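You operate a simulated robot arm through the tools that you are given. There is no shell and no other tool.

The job below is to be done with a simulated robot arm. You get a single attempt, and the scene is never put back.

JOB
Slow the engine, then stop it by the stop lever.
Fine: once it stands, fuel tap and water tap shut, head wheel to start.

Only the result counts: the job must be done as asked and must still hold three seconds after the hand-in. Knocking over, shifting, dropping, spilling or breaking anything else fails it.

ROBOT AND FRAMES
A 7-joint arm with a three-finger gripper, fixed in place. Base frame: the origin is at the foot of the arm, x ahead of it, y to its left, z up. Readings come in m, degrees, newtons and seconds.
Its first joint turns from -166.0 to 166.0 degrees. Payload 2.69 kg.
Tool frame: the origin (TCP) lies between the finger pads and is the grasp point; the fingertips stand 0.03 m ahead of it; z points along the fingers, y is the line along which they close. The gripper opens to 0.128 m. The gripper's body begins 0.117 m behind the TCP.
Orientation is told as [roll, pitch, yaw] about the base's x, y, z axes, in that order, counted from this pose: with the fingers straight down and closing along the base's y, the tool's x points along the base's -x, its y along +y and its z along -z.

CONTROLS
- The arm moves only by the tool apply_moves. Its argument "steps" is one flat list of numbers, 7 for each row, row after row: the shift along the tool's x, y, z in m, then the turn, a rotation vector about the tool's x, y, z in degrees, then the closure, from 0 (fully open) to 1 (shut). In form: [tx, ty, tz, wx, wy, wz, gripper, tx, ty, tz, wx, wy, wz, gripper, ...]. A call has 1 to 20 rows; each row is the pose to reach, as a shift and turn from the pose commanded when the call began, along the tool's axes at that moment. A row lasts 0.2 s, in which the tool goes at most 0.05 m and 8.6 degrees; a call with a longer step from one row to the next is refused whole, and so is a gripper value outside its range. Where a pose cannot be reached the arm comes as near as it can. A force on the tool above 50 N (or 10 N above the force at the start of the call, whichever is more), or a blocked arm, ends the call early, and 0.2 s more pass. The fingers move at their own pace and stop on an object; they squeeze with about 21 N. The grip force told is the motor's: it shows also when the fingers shut on nothing. Time passes only in rows, and 0.2 s behind the last, so rows that repeat a pose let the fingers close. It gives the time, the measured TCP pose, the force on the tool (base axes), the opening and the grip force at its end, in the units of the frame above (readings bear some noise), with the torque about the TCP (base axes, N m) and any sound that the robot's microphone picked up.
- Cameras (640 x 400 px; columns grow to the right, rows downward): "scene" is fixed at [0.4002, -0.5, 1.7652]; the picture's right is [0.97, -0.22, 0.00], its down [-0.08, -0.37, -0.93] and it looks along [0.21, 0.90, -0.38] (base axes); focal length 353 px, centre (320, 200). "wrist" rides on the gripper at [0.058, 0.054, -0.131] in the tool frame; the picture's right is [-0.68, 0.74, 0.00], its down [-0.62, -0.57, -0.55] and it looks along [-0.40, -0.37, 0.84] (tool axes); focal length 234 px, centre (320, 200). There is no depth. A picture from a camera that has moved, and an enlarged one, comes with that camera's place and axes in the base frame and with its lens.
- snapshot(camera): a new picture of that camera. No time passes.
- move_column(by): slides the trunk up (or, below 0, down) by that many m; the arm rides with it, the base frame stays. It gives what a move gives, with no picture.
- close_up(camera, box): a new picture of the part [left, top, right, bottom] of that camera's present view, enlarged. No time passes.
- hand_in(): hands the job in; it is judged then, once.

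Places have to be worked out from the pictures, the camera data and where the tool is seen. Open the gripper and draw the arm clear of the work before you hand the job in, unless the task says otherwise.

The tools are called after "Emit:" as name(argument=value, ...) on one line, values as JSON. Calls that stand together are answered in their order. apply_moves: Moves the arm, as the interface text tells. Its arguments: {"type":"object","properties":{"steps":{"type":"array","items":{"type":"number"}}},"required":["steps"]} The other tools are called the same way: move_column (by) slides the trunk up or down; snapshot (camera) takes a picture; close_up (camera, box) takes an enlarged picture of a part of a camera's view; hand_in () hands the job in.

At the start:

```text
t: 0.0
eef_pos: [0.3761, 0.441, 1.53]
ee_rot: [0.0, 0.0, 0.1]
force: [-0.1, -0.4, -1.1]
ft_torque: [-0.04, 0.04, -0.02]
gripper_width: 0.1278
finger_force: 0.0
trunk travel left (down, up): [-0.275, 0.075]
```

scene: 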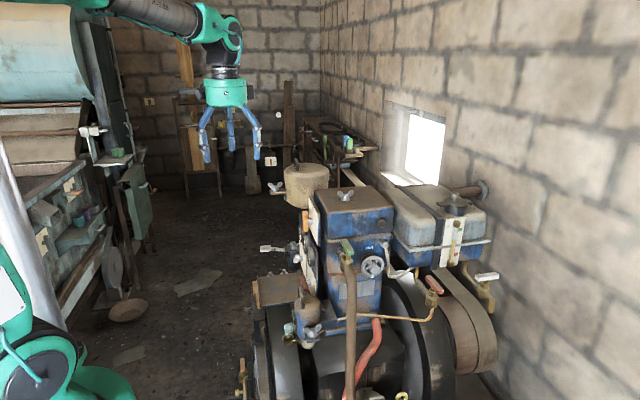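
wrist: 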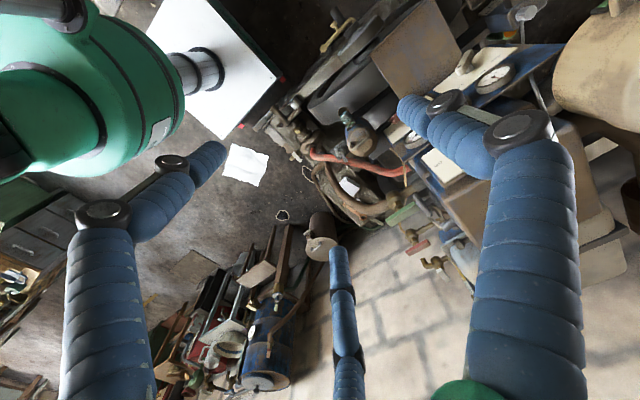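

The scene shows a single-cylinder engine ahead of the arm with several levers, taps and a wheel. I'll look at enlarged views first to identify the controls.

Emit:
close_up(camera="scene", box=[230, 160, 390, 260])

Emit:
close_up(camera="scene", box=[350, 160, 510, 260])

Emit:
close_up(camera="scene", box=[230, 240, 390, 340])

Emit:
close_up(camera="scene", box=[350, 240, 510, 340])

Emit:
close_up(camera="scene", box=[230, 300, 390, 400])

Emit:
close_up(camera="scene", box=[350, 300, 510, 400])

Emit:
close_up(camera="wrist", box=[240, 60, 640, 310])

```text
4.00 times, centred on (310, 210) of scene
camera zoom: at [0.4002, -0.5, 1.7652], right [0.97, -0.22, 0.0], down [-0.08, -0.37, -0.93], along [0.21, 0.9, -0.38], focal length 1413 px, centre (360, 160)
```

zoom: 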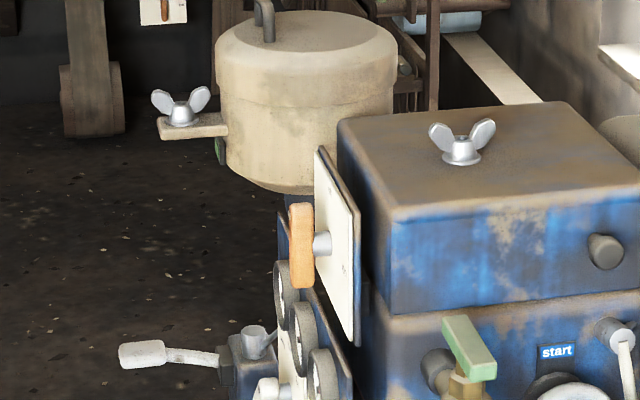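

```text
4.00 times, centred on (430, 210) of scene
camera zoom: at [0.4002, -0.5, 1.7652], right [0.97, -0.22, 0.0], down [-0.08, -0.37, -0.93], along [0.21, 0.9, -0.38], focal length 1413 px, centre (-120, 160)
```

zoom: 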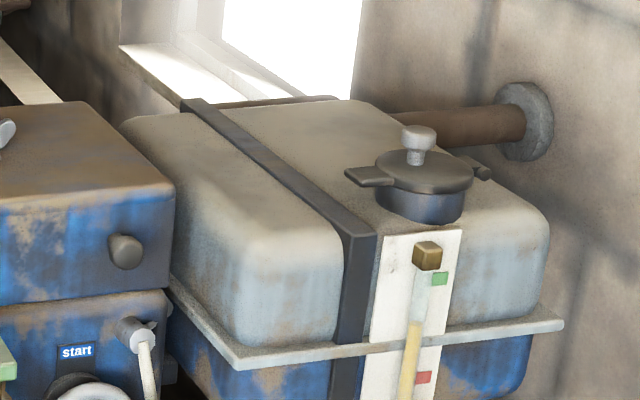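

```text
4.00 times, centred on (310, 290) of scene
camera zoom: at [0.4002, -0.5, 1.7652], right [0.97, -0.22, 0.0], down [-0.08, -0.37, -0.93], along [0.21, 0.9, -0.38], focal length 1413 px, centre (360, -160)
```

zoom: 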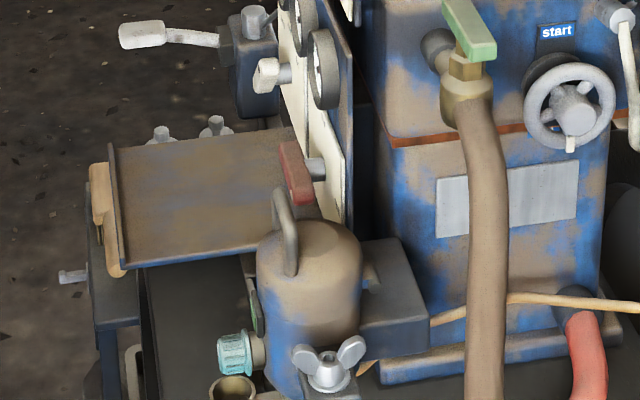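

```text
4.00 times, centred on (430, 290) of scene
camera zoom: at [0.4002, -0.5, 1.7652], right [0.97, -0.22, 0.0], down [-0.08, -0.37, -0.93], along [0.21, 0.9, -0.38], focal length 1413 px, centre (-120, -160)
```

zoom: 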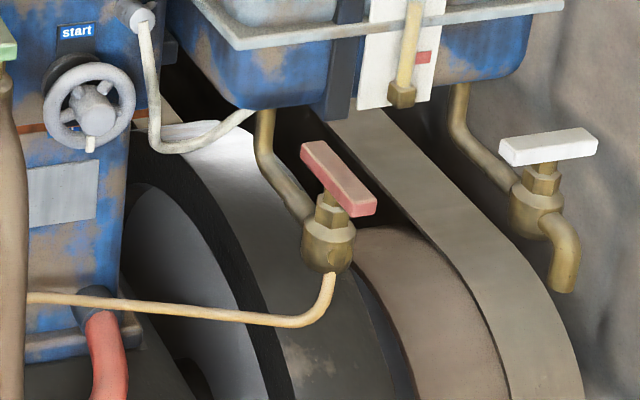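

```text
4.00 times, centred on (310, 350) of scene
camera zoom: at [0.4002, -0.5, 1.7652], right [0.97, -0.22, 0.0], down [-0.08, -0.37, -0.93], along [0.21, 0.9, -0.38], focal length 1413 px, centre (360, -400)
```

zoom: 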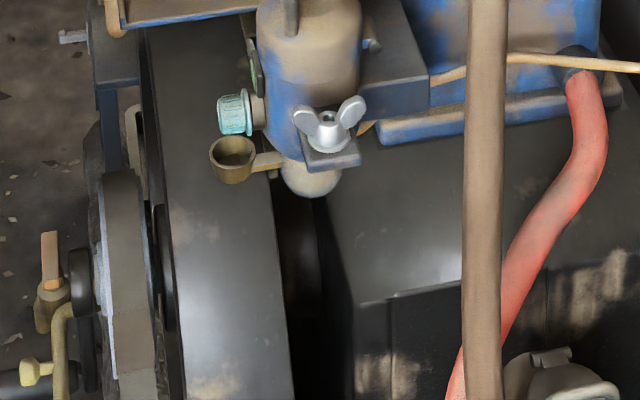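

```text
4.00 times, centred on (430, 350) of scene
camera zoom: at [0.4002, -0.5, 1.7652], right [0.97, -0.22, 0.0], down [-0.08, -0.37, -0.93], along [0.21, 0.9, -0.38], focal length 1413 px, centre (-120, -400)
```

zoom: 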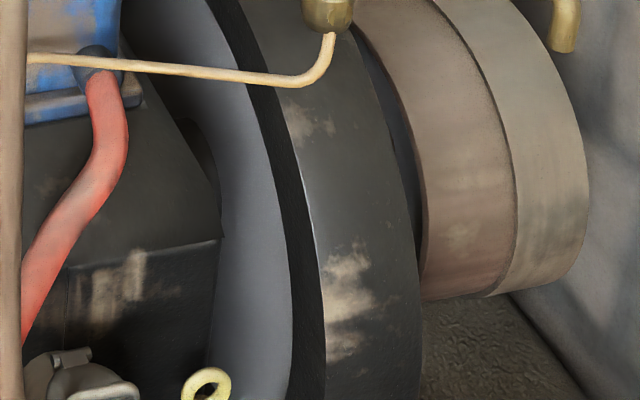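

```text
1.60 times, centred on (440, 185) of wrist
camera zoom: at [0.3186, 0.4959, 1.6628], right [0.68, 0.74, 0.0], down [0.62, -0.57, 0.55], along [0.4, -0.37, -0.84], focal length 375 px, centre (128, 224)
```

zoom: 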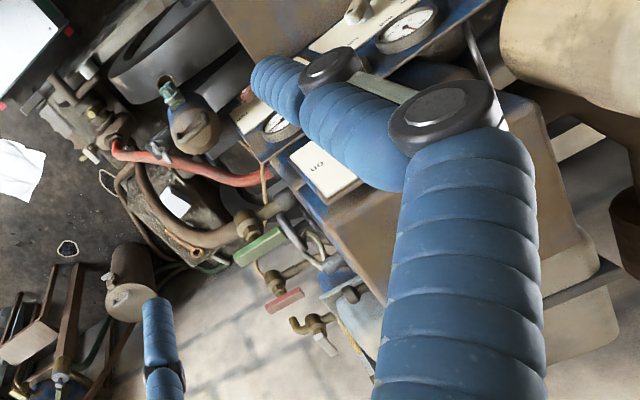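

The green-handled tap triangulates to about (0.70, 0.41, 1.21) and the red one on the tank's fuel pipe to about (0.98, 0.35, 1.07). The gauge and lever panel faces the arm (-x), so I'll pitch the tool up in place and move slightly left to look at it with the wrist camera.

Emit:
apply_moves(steps=[0, 0, 0, 0, -7.5, 0, 0, 0, 0.02, 0, 0, -15, 0, 0, 0, 0.04, 0, 0, -22.5, 0, 0, 0, 0.06, 0, 0, -30, 0, 0, 0, 0.08, 0, 0, -37.5, 0, 0, 0, 0.1, 0, 0, -45, 0, 0])

Emit:
snapshot(camera="wrist")

Emit:
snapshot(camera="scene")

```text
t: 1.4
eef_pos: [0.3758, 0.5435, 1.5283]
ee_rot: [0.0, -45.1, 0.1]
force: [0.3, 0.4, 0.6]
ft_torque: [0.02, 0.01, -0.03]
gripper_width: 0.1281
finger_force: 0.1
trunk travel left (down, up): [-0.275, 0.075]
```

```text
taken
camera wrist: at [0.2431, 0.5977, 1.5814], right [0.48, 0.74, 0.48], down [0.05, -0.57, 0.82], along [0.88, -0.37, -0.3], focal length 234 px, centre (320, 200)
```

wrist: 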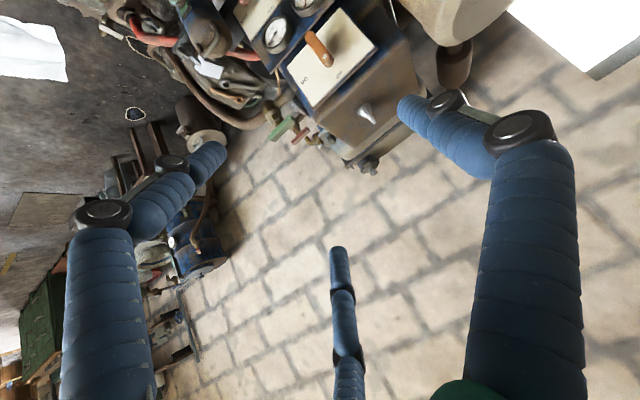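

```text
taken
```

scene: 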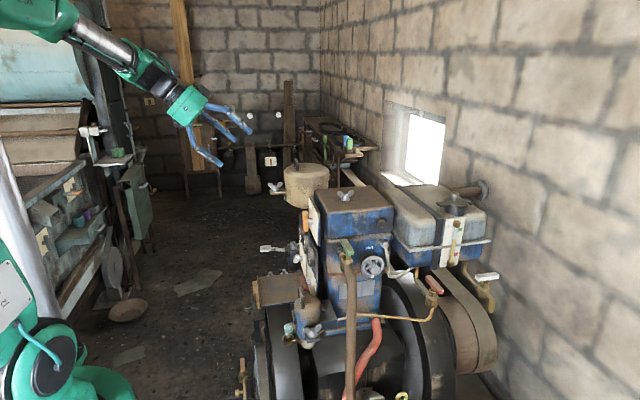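

The picture is nearly upside-down, and the control panel sits at its upper edge. I'll lower the tool and draw it back a bit so the panel falls in view.

Emit:
apply_moves(steps=[0.039, 0.012, 0.017, 0, 0, 0, 0, 0.078, 0.023, 0.034, 0, 0, 0, 0, 0.116, 0.034, 0.052, 0, 0, 0, 0, 0.155, 0.046, 0.069, 0, 0, 0, 0, 0.194, 0.057, 0.086, 0, 0, 0, 0])

Emit:
snapshot(camera="wrist")

```text
t: 2.8
eef_pos: [0.3344, 0.5924, 1.4242]
ee_rot: [11.9, -45.4, -11.2]
force: [-0.5, -0.6, 0.1]
ft_torque: [0.07, 0.03, 0.0]
gripper_width: 0.1279
finger_force: 0.1
trunk travel left (down, up): [-0.275, 0.075]
stopped in row 5: the arm was blocked; the commanded pose is now the measured one
```

```text
taken
camera wrist: at [0.202, 0.645, 1.4811], right [0.5, 0.63, 0.59], down [0.0, -0.68, 0.73], along [0.87, -0.37, -0.34], focal length 234 px, centre (320, 200)
```

wrist: 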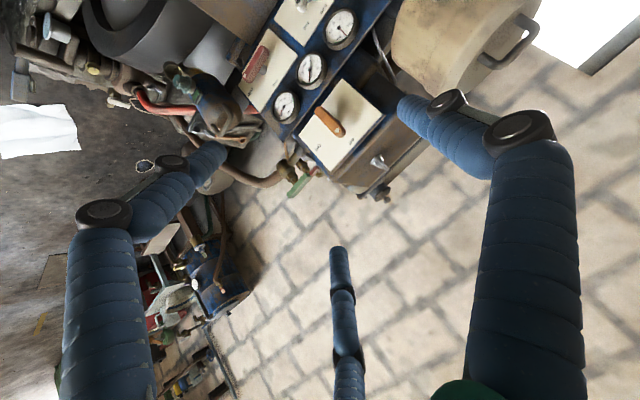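

The arm reached a joint limit there, without touching anything (force is near zero). First I'll enlarge the panel part of the wrist view.

Emit:
close_up(camera="wrist", box=[160, 0, 420, 210])

Emit:
close_up(camera="wrist", box=[0, 0, 240, 200])

Emit:
snapshot(camera="scene")

```text
1.90 times, centred on (290, 105) of wrist
camera zoom: at [0.202, 0.645, 1.4811], right [0.5, 0.63, 0.59], down [0.0, -0.68, 0.73], along [0.87, -0.37, -0.34], focal length 446 px, centre (377, 381)
```

zoom: 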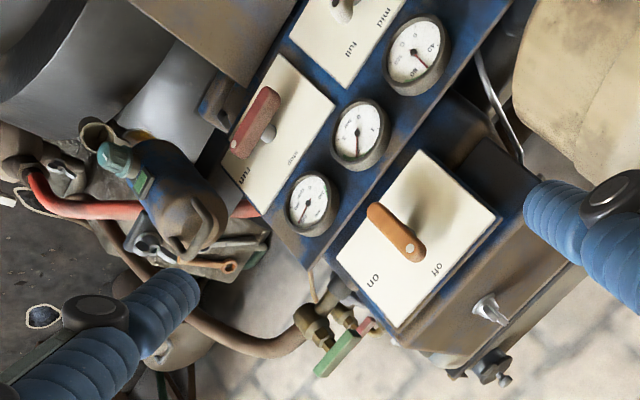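

```text
2.00 times, centred on (120, 100) of wrist
camera zoom: at [0.202, 0.645, 1.4811], right [0.5, 0.63, 0.59], down [0.0, -0.68, 0.73], along [0.87, -0.37, -0.34], focal length 468 px, centre (720, 400)
```

zoom: 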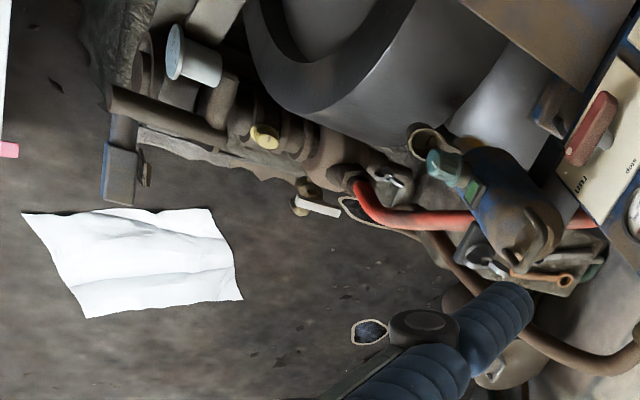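

```text
taken
```

scene: 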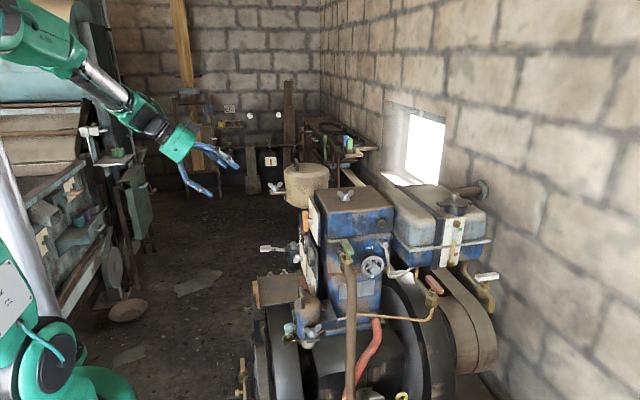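

The panel shows an orange lever (on/off), a red lever (run/stop), and a whitish one with "full" and another label. I'll lower the column to bring the camera level with the panel and read it properly.

Emit:
move_column(by=-0.15)

Emit:
snapshot(camera="wrist")

Emit:
close_up(camera="wrist", box=[180, 0, 460, 200])

```text
t: 4.5
eef_pos: [0.3323, 0.5923, 1.2748]
ee_rot: [12.0, -45.5, -11.3]
force: [1.1, 0.4, -0.1]
ft_torque: [0.01, 0.05, 0.06]
gripper_width: 0.128
finger_force: 0.1
trunk travel left (down, up): [-0.125, 0.225]
```

```text
taken
camera wrist: at [0.2004, 0.6462, 1.332], right [0.5, 0.63, 0.59], down [0.0, -0.68, 0.73], along [0.87, -0.37, -0.34], focal length 234 px, centre (320, 200)
```

wrist: 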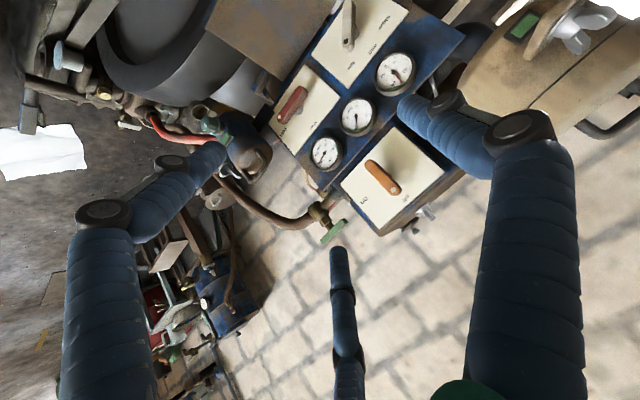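

```text
2.00 times, centred on (320, 100) of wrist
camera zoom: at [0.2004, 0.6462, 1.332], right [0.5, 0.63, 0.59], down [0.0, -0.68, 0.73], along [0.87, -0.37, -0.34], focal length 468 px, centre (320, 400)
```

zoom: 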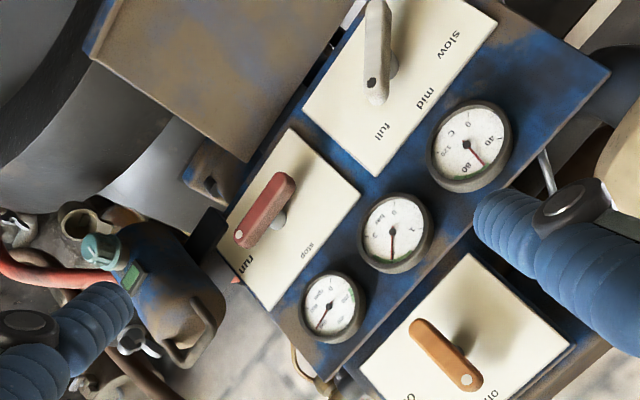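

Now legible: the pale lever is the speed lever (slow/mid/full) near (0.60, 0.71, 1.01), and the red one (run/stop) is near (0.59, 0.57, 0.99). The orange on/off lever is near (0.60, 0.59, 1.23). I'll lower the column further and shift left to centre the panel.

Emit:
move_column(by=-0.1)

Emit:
apply_moves(steps=[0.005, 0.04, 0.0025, 0, 0, 0, 0, 0.011, 0.08, 0.005, 0, 0, 0, 0, 0.017, 0.119, 0.0076, 0, 0, 0, 0])

Emit:
snapshot(camera="wrist")

Emit:
snapshot(camera="scene")

```text
t: 5.9
eef_pos: [0.3329, 0.5924, 1.1735]
ee_rot: [12.0, -45.5, -11.3]
force: [-1.1, 1.0, -1.0]
ft_torque: [-0.03, -0.07, -0.1]
gripper_width: 0.128
finger_force: 0.0
trunk travel left (down, up): [-0.025, 0.325]
```

```text
t: 6.9
eef_pos: [0.3733, 0.6941, 1.2287]
ee_rot: [17.7, -45.1, -18.8]
force: [-0.2, -0.7, 0.2]
ft_torque: [0.02, -0.01, 0.02]
gripper_width: 0.128
finger_force: 0.1
trunk travel left (down, up): [-0.025, 0.325]
stopped in row 3: the arm was blocked; the commanded pose is now the measured one
```

```text
taken
camera wrist: at [0.2438, 0.751, 1.2879], right [0.53, 0.56, 0.64], down [-0.05, -0.73, 0.68], along [0.85, -0.39, -0.36], focal length 234 px, centre (320, 200)
```

wrist: 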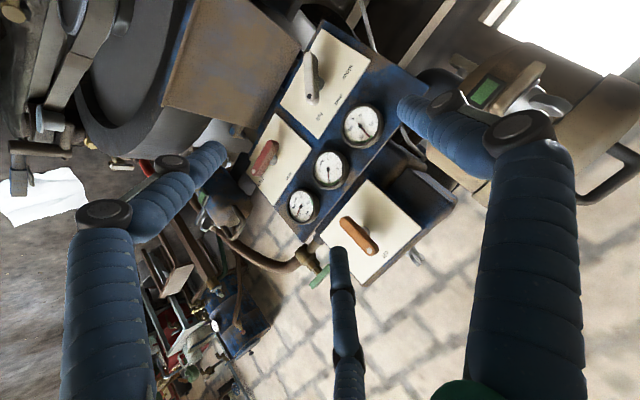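

```text
taken
```

scene: 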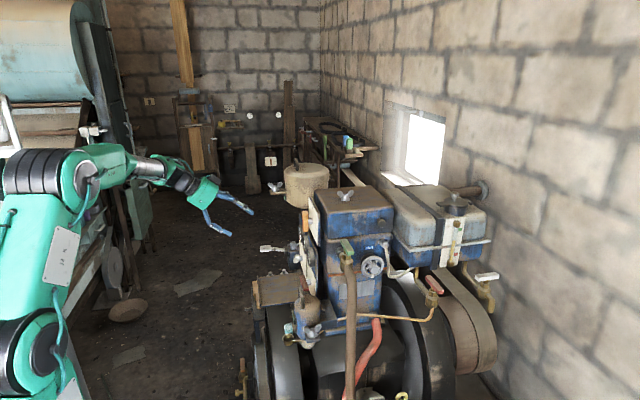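

The whole panel is now in view; I'll enlarge it to read lever positions and gauges.

Emit:
close_up(camera="wrist", box=[260, 10, 400, 110])

Emit:
close_up(camera="wrist", box=[230, 100, 370, 200])

Emit:
close_up(camera="wrist", box=[310, 160, 450, 290])

Emit:
close_up(camera="wrist", box=[400, 40, 640, 200])

Emit:
close_up(camera="wrist", box=[0, 60, 240, 260])

```text
4.00 times, centred on (330, 60) of wrist
camera zoom: at [0.2438, 0.751, 1.2879], right [0.53, 0.56, 0.64], down [-0.05, -0.73, 0.68], along [0.85, -0.39, -0.36], focal length 937 px, centre (280, 760)
```

zoom: 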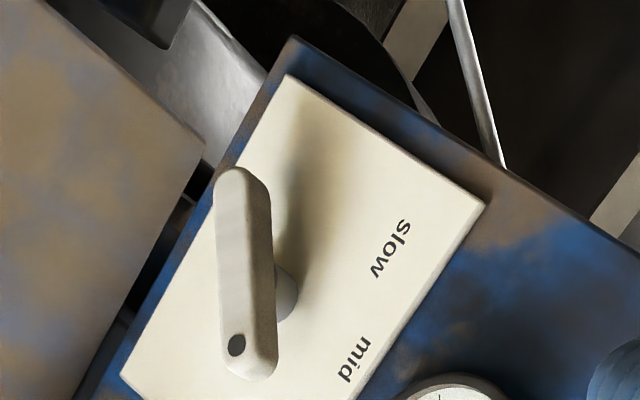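

```text
4.00 times, centred on (300, 150) of wrist
camera zoom: at [0.2438, 0.751, 1.2879], right [0.53, 0.56, 0.64], down [-0.05, -0.73, 0.68], along [0.85, -0.39, -0.36], focal length 937 px, centre (400, 400)
```

zoom: 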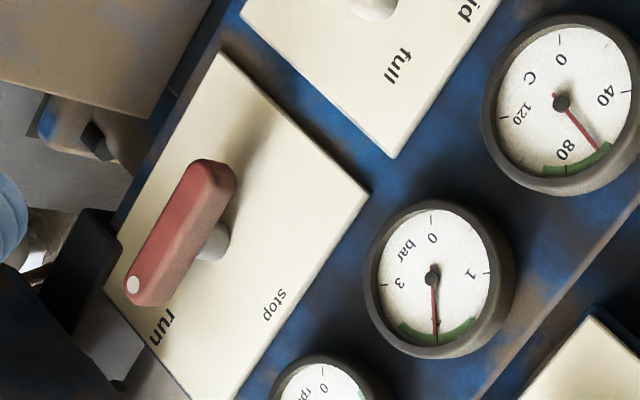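

```text
3.08 times, centred on (380, 225) of wrist
camera zoom: at [0.2438, 0.751, 1.2879], right [0.53, 0.56, 0.64], down [-0.05, -0.73, 0.68], along [0.85, -0.39, -0.36], focal length 720 px, centre (135, 123)
```

zoom: 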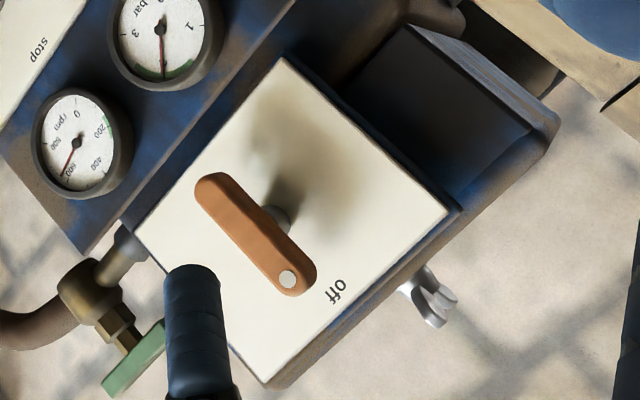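

```text
2.50 times, centred on (520, 120) of wrist
camera zoom: at [0.2438, 0.751, 1.2879], right [0.53, 0.56, 0.64], down [-0.05, -0.73, 0.68], along [0.85, -0.39, -0.36], focal length 585 px, centre (-180, 400)
```

zoom: 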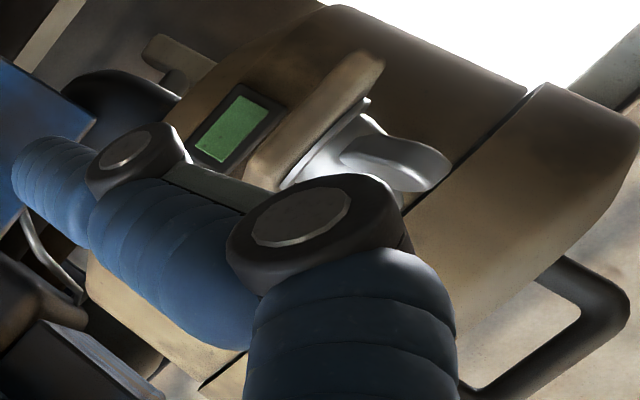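

```text
2.00 times, centred on (120, 160) of wrist
camera zoom: at [0.2438, 0.751, 1.2879], right [0.53, 0.56, 0.64], down [-0.05, -0.73, 0.68], along [0.85, -0.39, -0.36], focal length 468 px, centre (720, 280)
```

zoom: 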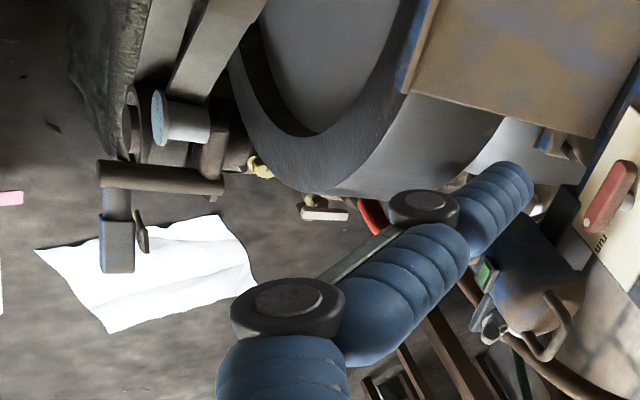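

Readings: the speed lever's marked end points to "full", the red lever's marked end points to "run", and the rpm gauge reads about 600. I plan to push the levers with closed fingers, so I'll close the gripper here and look at how the closed tip appears.

Emit:
apply_moves(steps=[0, 0, 0, 0, 0, 0, 1, 0, 0, 0, 0, 0, 0, 1, 0, 0, 0, 0, 0, 0, 1, 0, 0, 0, 0, 0, 0, 1])

Emit:
snapshot(camera="wrist")

Emit:
close_up(camera="scene", box=[130, 130, 330, 255])

```text
t: 7.9
eef_pos: [0.3725, 0.6947, 1.2266]
ee_rot: [17.4, -45.1, -18.7]
force: [0.5, -0.5, 0.3]
ft_torque: [0.0, 0.03, -0.02]
gripper_width: 0.0021
finger_force: 20.9
trunk travel left (down, up): [-0.025, 0.325]
```

```text
taken
camera wrist: at [0.2427, 0.7516, 1.2854], right [0.53, 0.56, 0.63], down [-0.05, -0.73, 0.69], along [0.85, -0.39, -0.36], focal length 234 px, centre (320, 200)
```

wrist: 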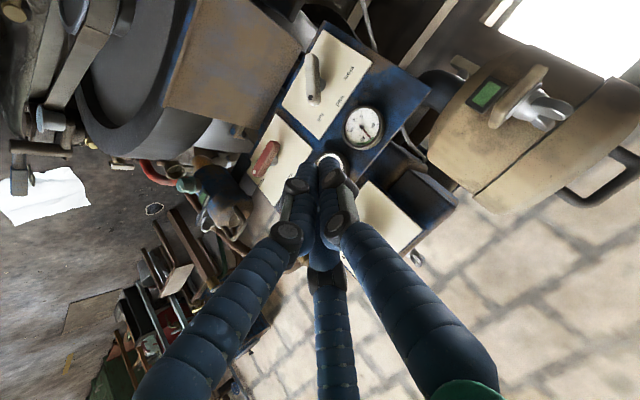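

```text
3.20 times, centred on (230, 192) of scene
camera zoom: at [0.4002, -0.5, 1.7652], right [0.97, -0.22, 0.0], down [-0.08, -0.37, -0.93], along [0.21, 0.9, -0.38], focal length 1130 px, centre (608, 224)
```

zoom: 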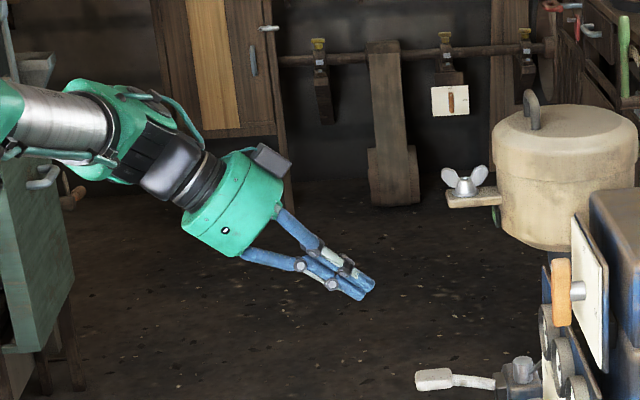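

The closed tip is compact and the camera box rides above the palm in this pose. I'll move to a waypoint in front of the panel, near (0.50, 0.66, 1.10) with pitch -60, to locate the speed lever more exactly.

Emit:
apply_moves(steps=[0, -0.0095, 0.0356, 0.5, -2.6, -2.7, 1, 0, -0.019, 0.071, 1.0, -5.1, -5.4, 1, -0.001, -0.0285, 0.107, 1.6, -7.7, -8.1, 1, -0.001, -0.038, 0.142, 2.1, -10.2, -10.8, 1, -0.001, -0.0477, 0.178, 2.6, -12.8, -13.5, 1])

Emit:
snapshot(camera="wrist")

Emit:
snapshot(camera="scene")

```text
t: 9.1
eef_pos: [0.4947, 0.6618, 1.0833]
ee_rot: [-1.9, -59.8, 2.0]
force: [-1.0, 0.6, 2.2]
ft_torque: [0.0, -0.01, 0.0]
gripper_width: 0.0021
finger_force: 21.2
trunk travel left (down, up): [-0.025, 0.325]
```

```text
taken
camera wrist: at [0.3524, 0.7159, 1.0999], right [0.34, 0.75, 0.57], down [-0.16, -0.55, 0.82], along [0.93, -0.37, -0.06], focal length 234 px, centre (320, 200)
```

wrist: 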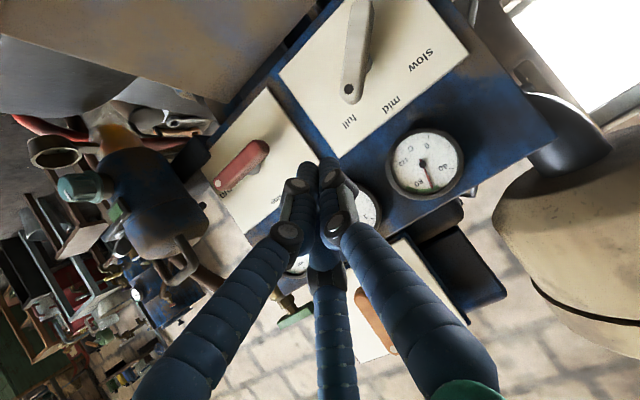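

```text
taken
```

scene: 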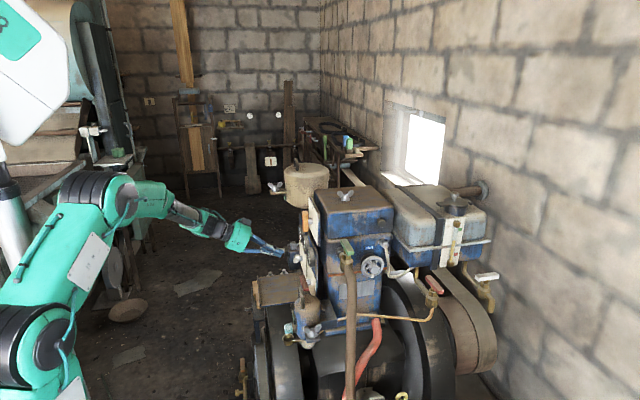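

The tool is in front of the panel, clear of contact. I'll take enlarged views of both levers from here.

Emit:
close_up(camera="wrist", box=[270, 0, 430, 100])

Emit:
close_up(camera="wrist", box=[190, 110, 350, 210])

Emit:
close_up(camera="scene", box=[220, 210, 340, 285])

Emit:
apply_moves(steps=[0, 0, 0, 0, 0, 0, 1, 0, 0, 0, 0, 0, 0, 1])

```text
4.00 times, centred on (350, 50) of wrist
camera zoom: at [0.3524, 0.7159, 1.0999], right [0.34, 0.75, 0.57], down [-0.16, -0.55, 0.82], along [0.93, -0.37, -0.06], focal length 937 px, centre (200, 800)
```

zoom: 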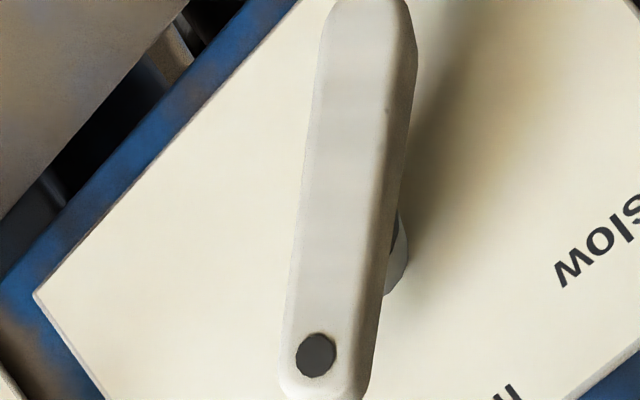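

```text
4.00 times, centred on (270, 160) of wrist
camera zoom: at [0.3524, 0.7159, 1.0999], right [0.34, 0.75, 0.57], down [-0.16, -0.55, 0.82], along [0.93, -0.37, -0.06], focal length 937 px, centre (520, 360)
```

zoom: 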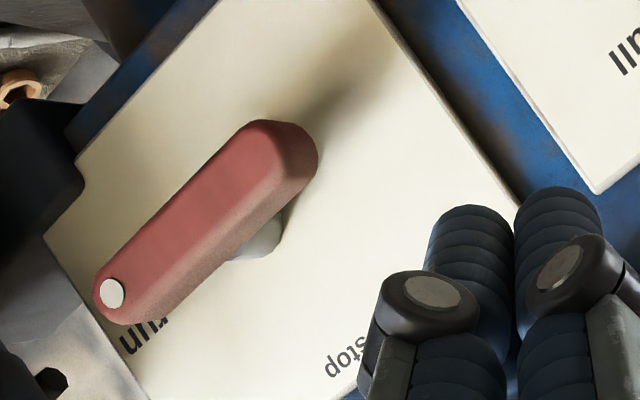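

```text
5.33 times, centred on (280, 248) of scene
camera zoom: at [0.4002, -0.5, 1.7652], right [0.97, -0.22, 0.0], down [-0.08, -0.37, -0.93], along [0.21, 0.9, -0.38], focal length 1884 px, centre (533, -53)
```

zoom: 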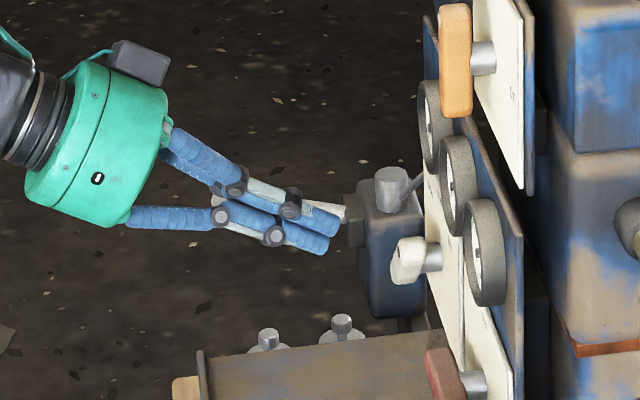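

```text
t: 9.7
eef_pos: [0.4951, 0.6629, 1.0845]
ee_rot: [-2.0, -59.8, 2.0]
force: [-1.0, 0.1, -0.6]
ft_torque: [0.01, 0.03, 0.05]
gripper_width: 0.0022
finger_force: 21.5
trunk travel left (down, up): [-0.025, 0.325]
```

The two wrist views agree on the speed lever: pivot near (y 0.737, z 0.999), bar about 0.09 m long standing 0.57–0.60 in x, marked end up-right. I'll move the closed tip to below-right of the marked end, still 4–5 cm in front of the plate.

Emit:
apply_moves(steps=[0.017, 0.0074, 0.019, 0, 0, 0, 1, 0.034, 0.0148, 0.038, 0, 0, 0, 1, 0.0506, 0.0222, 0.0574, 0, 0, 0, 1, 0.0506, 0.0222, 0.0574, 0, 0, 0, 1])

Emit:
snapshot(camera="wrist")

Emit:
close_up(camera="scene", box=[240, 220, 340, 282])

```text
t: 10.7
eef_pos: [0.5203, 0.682, 1.012]
ee_rot: [-2.0, -59.8, 2.0]
force: [-0.3, -0.3, -0.2]
ft_torque: [0.01, -0.06, 0.0]
gripper_width: 0.0023
finger_force: 21.0
trunk travel left (down, up): [-0.025, 0.325]
```

```text
taken
camera wrist: at [0.3779, 0.737, 1.0273], right [0.34, 0.75, 0.57], down [-0.16, -0.55, 0.82], along [0.93, -0.37, -0.07], focal length 234 px, centre (320, 200)
```

wrist: 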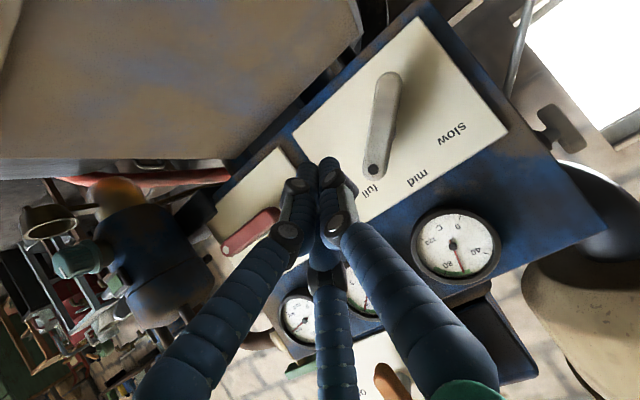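

```text
6.40 times, centred on (290, 251) of scene
camera zoom: at [0.4002, -0.5, 1.7652], right [0.97, -0.22, 0.0], down [-0.08, -0.37, -0.93], along [0.21, 0.9, -0.38], focal length 2260 px, centre (512, -126)
```

zoom: 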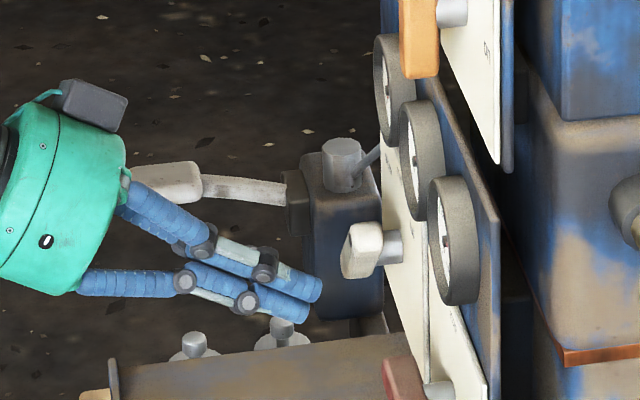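

The tip matches my projections (tip about (0.546, 0.682, 0.997)); the plate is at x≈0.618, bar from 0.573 to 0.604. I'll step a bit further down-right for clearance and then advance until the fingertip is at x≈0.600 beside the bar.

Emit:
apply_moves(steps=[0.0071, -0.0099, 0.0041, 0, 0, 0, 1, -0.006, -0.01, 0.027, 0, 0, 0, 1, -0.0199, -0.0102, 0.0505, 0, 0, 0, 1, -0.0199, -0.0102, 0.0505, 0, 0, 0, 1])

Emit:
snapshot(camera="wrist")

Emit:
close_up(camera="scene", box=[240, 220, 340, 282])

```text
t: 11.7
eef_pos: [0.5751, 0.6714, 1.0038]
ee_rot: [-2.0, -59.8, 1.9]
force: [0.1, 0.5, -0.4]
ft_torque: [-0.02, -0.04, 0.02]
gripper_width: 0.0024
finger_force: 20.8
trunk travel left (down, up): [-0.025, 0.325]
```

```text
taken
camera wrist: at [0.4321, 0.7249, 1.02], right [0.34, 0.75, 0.57], down [-0.16, -0.55, 0.82], along [0.93, -0.37, -0.07], focal length 234 px, centre (320, 200)
```

wrist: 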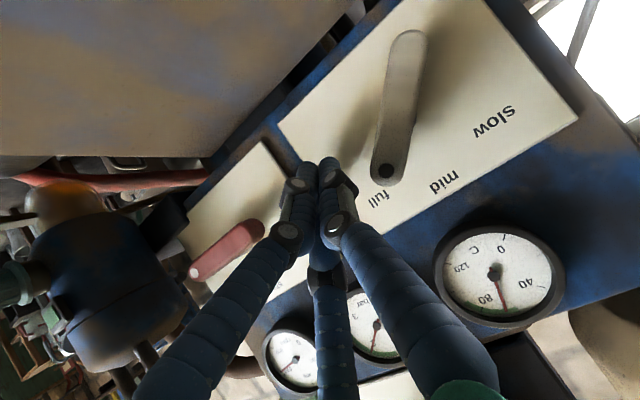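

```text
6.40 times, centred on (290, 251) of scene
camera zoom: at [0.4002, -0.5, 1.7652], right [0.97, -0.22, 0.0], down [-0.08, -0.37, -0.93], along [0.21, 0.9, -0.38], focal length 2260 px, centre (512, -126)
```

zoom: 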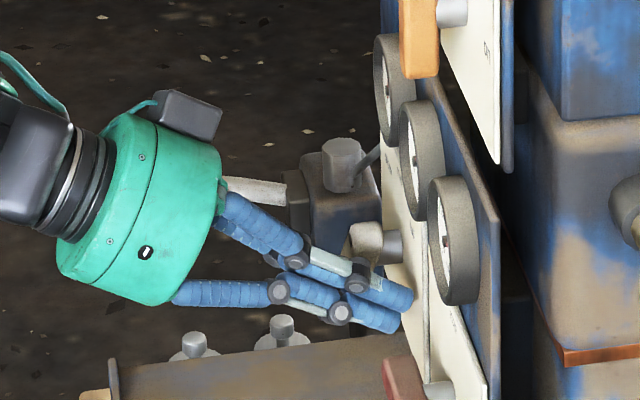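

The tip is beside the bar without contact, about (0.601, 0.671, 0.989). Now I sweep it along an arc around the pivot, pushing the marked end up and over to the left; first half only, then check.

Emit:
apply_moves(steps=[-0.0071, 0.0215, -0.004, 0, 0, 0, 1, -0.0162, 0.0246, -0.0093, 0, 0, 0, 1, -0.0245, 0.0304, -0.0141, 0, 0, 0, 1, -0.0312, 0.0385, -0.018, 0, 0, 0, 1])

Emit:
snapshot(camera="wrist")

```text
t: 12.7
eef_pos: [0.5739, 0.7101, 1.0394]
ee_rot: [-2.0, -59.7, 2.1]
force: [0.7, -0.8, -1.0]
ft_torque: [-0.04, 0.09, -0.1]
gripper_width: 0.0027
finger_force: 21.3
trunk travel left (down, up): [-0.025, 0.325]
```

```text
taken
camera wrist: at [0.4303, 0.7648, 1.0549], right [0.34, 0.75, 0.57], down [-0.16, -0.55, 0.82], along [0.93, -0.37, -0.07], focal length 234 px, centre (320, 200)
```

wrist: 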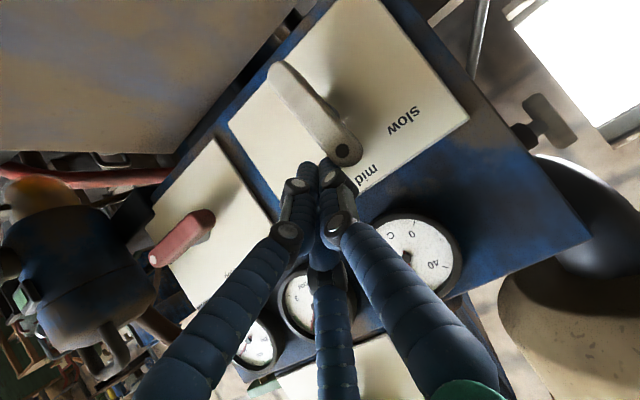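

The lever followed easily and now points near "mid". I continue the arc towards "slow".

Emit:
apply_moves(steps=[-0.0046, 0.0098, -0.0026, 0, 0, 0, 1, -0.0069, 0.0207, -0.0039, 0, 0, 0, 1, -0.0066, 0.0318, -0.0037, 0, 0, 0, 1, -0.0066, 0.0318, -0.0037, 0, 0, 0, 1])

Emit:
snapshot(camera="wrist")

```text
t: 13.7
eef_pos: [0.5745, 0.7449, 1.0486]
ee_rot: [-1.7, -59.8, 1.9]
force: [2.4, -2.8, 6.2]
ft_torque: [0.02, -0.2, -0.07]
gripper_width: 0.0021
finger_force: 21.3
trunk travel left (down, up): [-0.025, 0.325]
```

```text
taken
camera wrist: at [0.4319, 0.7981, 1.0632], right [0.34, 0.75, 0.57], down [-0.16, -0.55, 0.82], along [0.93, -0.37, -0.06], focal length 234 px, centre (320, 200)
```

wrist: 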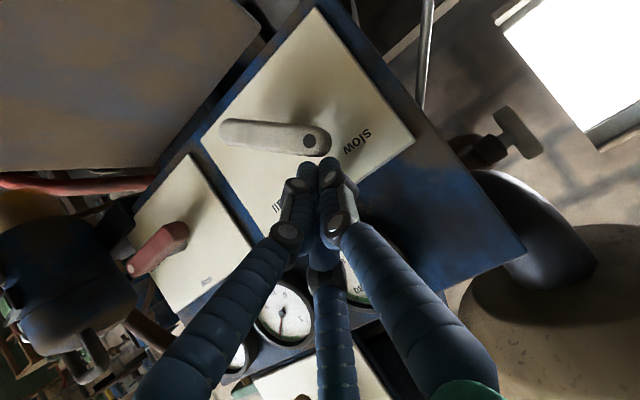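

The speed lever's marked end now points at "slow" (about 45° left of vertical). I'll ease off the lever and retreat, then look at the rpm gauge.

Emit:
apply_moves(steps=[-0.0067, -0.0122, -0.004, 0, 0, 0, 1, 0.0134, -0.012, -0.0386, 0, 0, 0, 1, 0.0335, -0.0118, -0.0732, 0, 0, 0, 1, 0.0335, -0.0118, -0.0732, 0, 0, 0, 1])

Emit:
snapshot(camera="wrist")

Emit:
close_up(camera="wrist", box=[200, 100, 400, 300])

Emit:
close_up(camera="scene", box=[240, 220, 340, 282])

```text
t: 14.7
eef_pos: [0.4907, 0.734, 1.0528]
ee_rot: [-2.0, -59.8, 2.0]
force: [0.3, -0.1, -0.1]
ft_torque: [0.0, 0.05, 0.02]
gripper_width: 0.0022
finger_force: 20.9
trunk travel left (down, up): [-0.025, 0.325]
```

```text
taken
camera wrist: at [0.3488, 0.7885, 1.0681], right [0.34, 0.75, 0.57], down [-0.16, -0.55, 0.82], along [0.93, -0.37, -0.07], focal length 234 px, centre (320, 200)
```

wrist: 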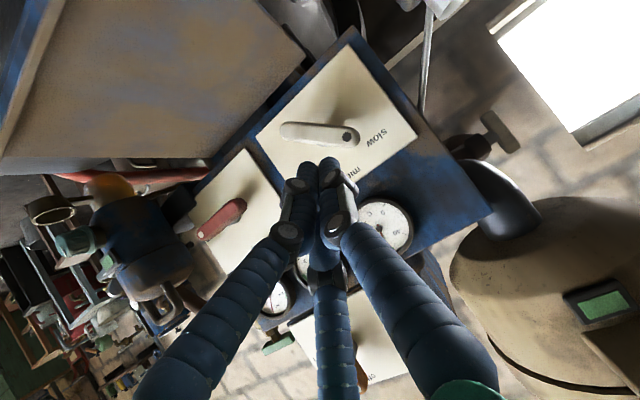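

```text
2.00 times, centred on (300, 200) of wrist
camera zoom: at [0.3488, 0.7885, 1.0681], right [0.34, 0.75, 0.57], down [-0.16, -0.55, 0.82], along [0.93, -0.37, -0.07], focal length 468 px, centre (360, 200)
```

zoom: 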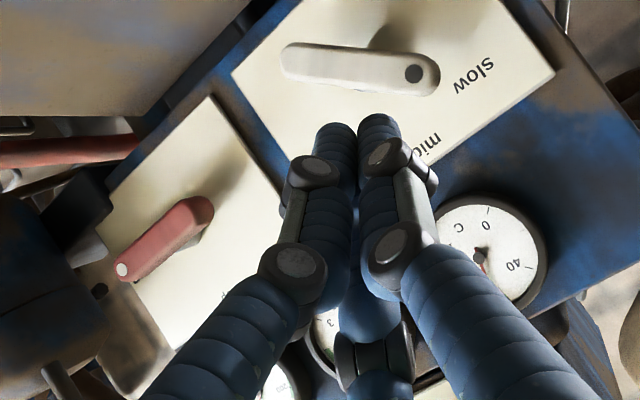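

```text
6.40 times, centred on (290, 251) of scene
camera zoom: at [0.4002, -0.5, 1.7652], right [0.97, -0.22, 0.0], down [-0.08, -0.37, -0.93], along [0.21, 0.9, -0.38], focal length 2260 px, centre (512, -126)
```

zoom: 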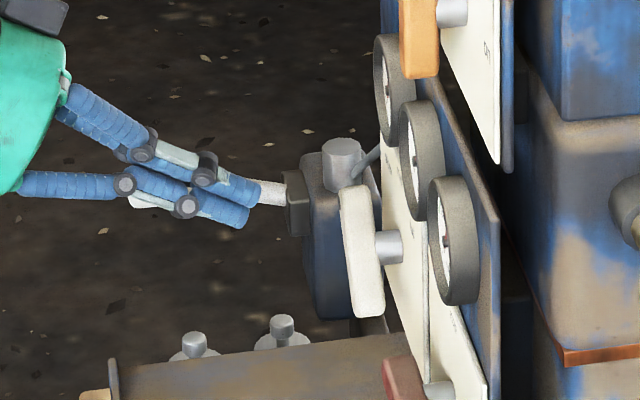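

The speed lever stays at "slow". I'll raise the tool about 0.11 m so the rpm gauge comes out from behind the fingers.

Emit:
apply_moves(steps=[-0.032, -0.001, -0.0184, 0, 0, 0, 1, -0.063, -0.0015, -0.0369, 0, 0, 0, 1, -0.095, -0.002, -0.0553, 0, 0, 0, 1, -0.095, -0.002, -0.0553, 0, 0, 0, 1])

Emit:
snapshot(camera="wrist")

Emit:
close_up(camera="wrist", box=[180, 60, 440, 240])

```text
t: 15.7
eef_pos: [0.4915, 0.73, 1.1643]
ee_rot: [-2.1, -59.8, 2.0]
force: [0.2, -0.3, 0.5]
ft_torque: [0.04, -0.01, 0.0]
gripper_width: 0.0027
finger_force: 20.7
trunk travel left (down, up): [-0.025, 0.325]
```

```text
taken
camera wrist: at [0.3486, 0.7838, 1.1805], right [0.34, 0.75, 0.57], down [-0.16, -0.55, 0.82], along [0.93, -0.37, -0.07], focal length 234 px, centre (320, 200)
```

wrist: 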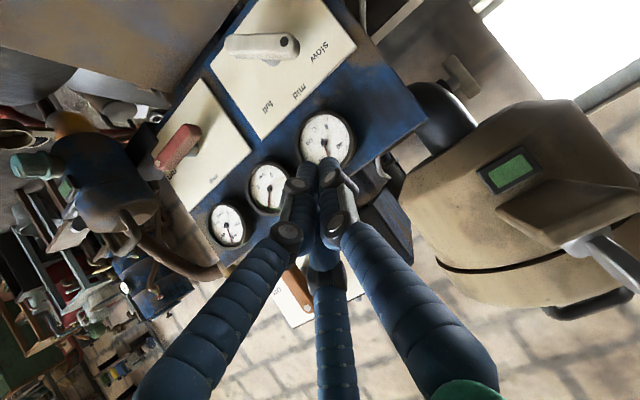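

```text
2.22 times, centred on (310, 150) of wrist
camera zoom: at [0.3486, 0.7838, 1.1805], right [0.34, 0.75, 0.57], down [-0.16, -0.55, 0.82], along [0.93, -0.37, -0.07], focal length 520 px, centre (342, 311)
```

zoom: 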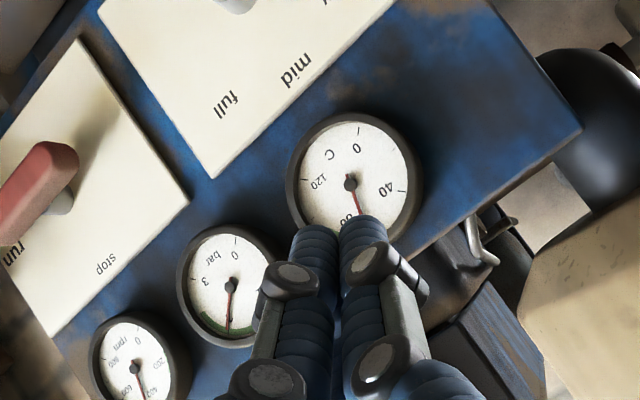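

The rpm needle has come down from about 600. A closer look at the gauge:

Emit:
close_up(camera="wrist", box=[200, 195, 264, 245])

Emit:
close_up(camera="wrist", box=[200, 0, 360, 120])

Emit:
close_up(camera="wrist", box=[120, 90, 280, 210])

```text
8.00 times, centred on (232, 220) of wrist
camera zoom: at [0.3486, 0.7838, 1.1805], right [0.34, 0.75, 0.57], down [-0.16, -0.55, 0.82], along [0.93, -0.37, -0.07], focal length 1873 px, centre (1024, 40)
```

zoom: 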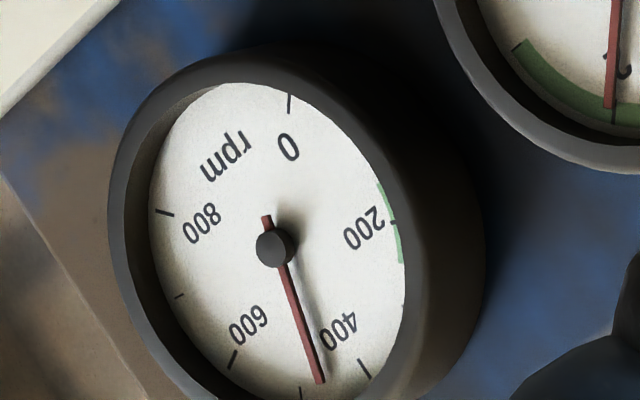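

```text
3.33 times, centred on (280, 60) of wrist
camera zoom: at [0.3486, 0.7838, 1.1805], right [0.34, 0.75, 0.57], down [-0.16, -0.55, 0.82], along [0.93, -0.37, -0.07], focal length 781 px, centre (453, 667)
```

zoom: 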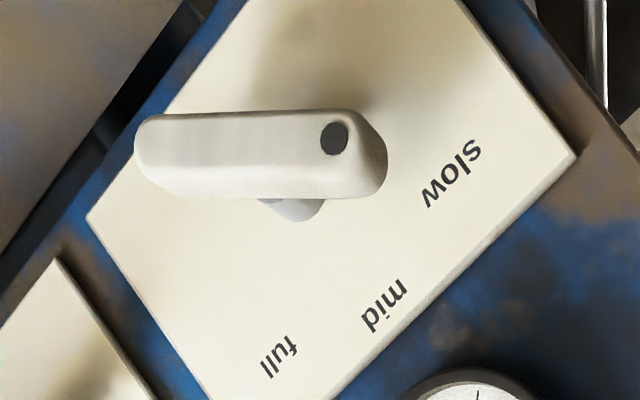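

```text
3.33 times, centred on (200, 150) of wrist
camera zoom: at [0.3486, 0.7838, 1.1805], right [0.34, 0.75, 0.57], down [-0.16, -0.55, 0.82], along [0.93, -0.37, -0.07], focal length 781 px, centre (720, 367)
```

zoom: 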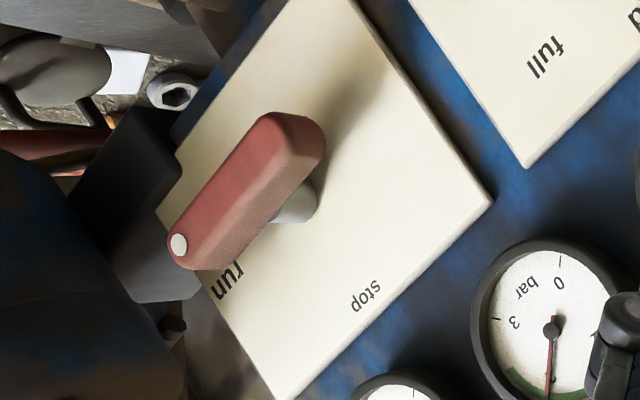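

The needle reads about 470 and the green band is around 170–250 rpm, so the engine is still slowing. I'll wait a few seconds before touching the stop lever.

Emit:
apply_moves(steps=[0, 0, 0, 0, 0, 0, 1, 0, 0, 0, 0, 0, 0, 1, 0, 0, 0, 0, 0, 0, 1, 0, 0, 0, 0, 0, 0, 1, 0, 0, 0, 0, 0, 0, 1, 0, 0, 0, 0, 0, 0, 1, 0, 0, 0, 0, 0, 0, 1, 0, 0, 0, 0, 0, 0, 1, 0, 0, 0, 0, 0, 0, 1, 0, 0, 0, 0, 0, 0, 1, 0, 0, 0, 0, 0, 0, 1, 0, 0, 0, 0, 0, 0, 1, 0, 0, 0, 0, 0, 0, 1, 0, 0, 0, 0, 0, 0, 1, 0, 0, 0, 0, 0, 0, 1])

Emit:
close_up(camera="wrist", box=[200, 195, 264, 245])

```text
t: 18.9
eef_pos: [0.4908, 0.7296, 1.1637]
ee_rot: [-2.0, -59.8, 2.0]
force: [0.5, 0.4, -0.7]
ft_torque: [-0.01, 0.0, 0.03]
gripper_width: 0.0024
finger_force: 20.7
trunk travel left (down, up): [-0.025, 0.325]
```

```text
8.00 times, centred on (232, 220) of wrist
camera zoom: at [0.3488, 0.7841, 1.1802], right [0.34, 0.75, 0.57], down [-0.16, -0.55, 0.82], along [0.93, -0.37, -0.07], focal length 1873 px, centre (1024, 40)
```

zoom: 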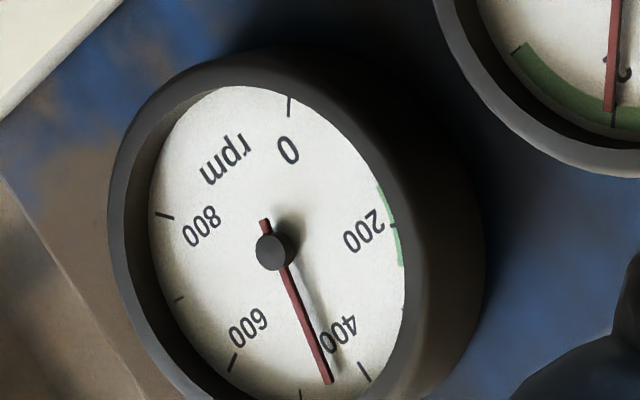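

It fell only slightly (about 470 to 455). I'll wait longer to see whether it is still falling or settling.

Emit:
apply_moves(steps=[0, 0, 0, 0, 0, 0, 1, 0, 0, 0, 0, 0, 0, 1, 0, 0, 0, 0, 0, 0, 1, 0, 0, 0, 0, 0, 0, 1, 0, 0, 0, 0, 0, 0, 1, 0, 0, 0, 0, 0, 0, 1, 0, 0, 0, 0, 0, 0, 1, 0, 0, 0, 0, 0, 0, 1, 0, 0, 0, 0, 0, 0, 1, 0, 0, 0, 0, 0, 0, 1, 0, 0, 0, 0, 0, 0, 1, 0, 0, 0, 0, 0, 0, 1, 0, 0, 0, 0, 0, 0, 1, 0, 0, 0, 0, 0, 0, 1, 0, 0, 0, 0, 0, 0, 1, 0, 0, 0, 0, 0, 0, 1, 0, 0, 0, 0, 0, 0, 1, 0, 0, 0, 0, 0, 0, 1, 0, 0, 0, 0, 0, 0, 1, 0, 0, 0, 0, 0, 0, 1])

Emit:
close_up(camera="wrist", box=[200, 195, 264, 245])

```text
t: 23.1
eef_pos: [0.4916, 0.7303, 1.1646]
ee_rot: [-2.1, -59.8, 2.0]
force: [-0.6, 0.5, 0.0]
ft_torque: [-0.02, -0.05, 0.04]
gripper_width: 0.0024
finger_force: 20.6
trunk travel left (down, up): [-0.025, 0.325]
```

```text
8.00 times, centred on (232, 220) of wrist
camera zoom: at [0.3487, 0.7841, 1.1802], right [0.34, 0.75, 0.57], down [-0.16, -0.55, 0.82], along [0.93, -0.37, -0.07], focal length 1873 px, centre (1024, 40)
```

zoom: 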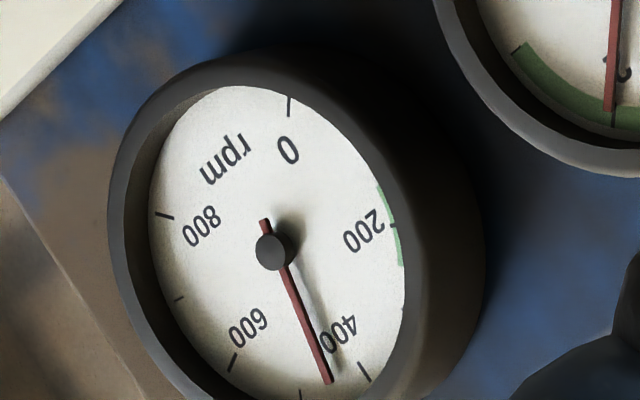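

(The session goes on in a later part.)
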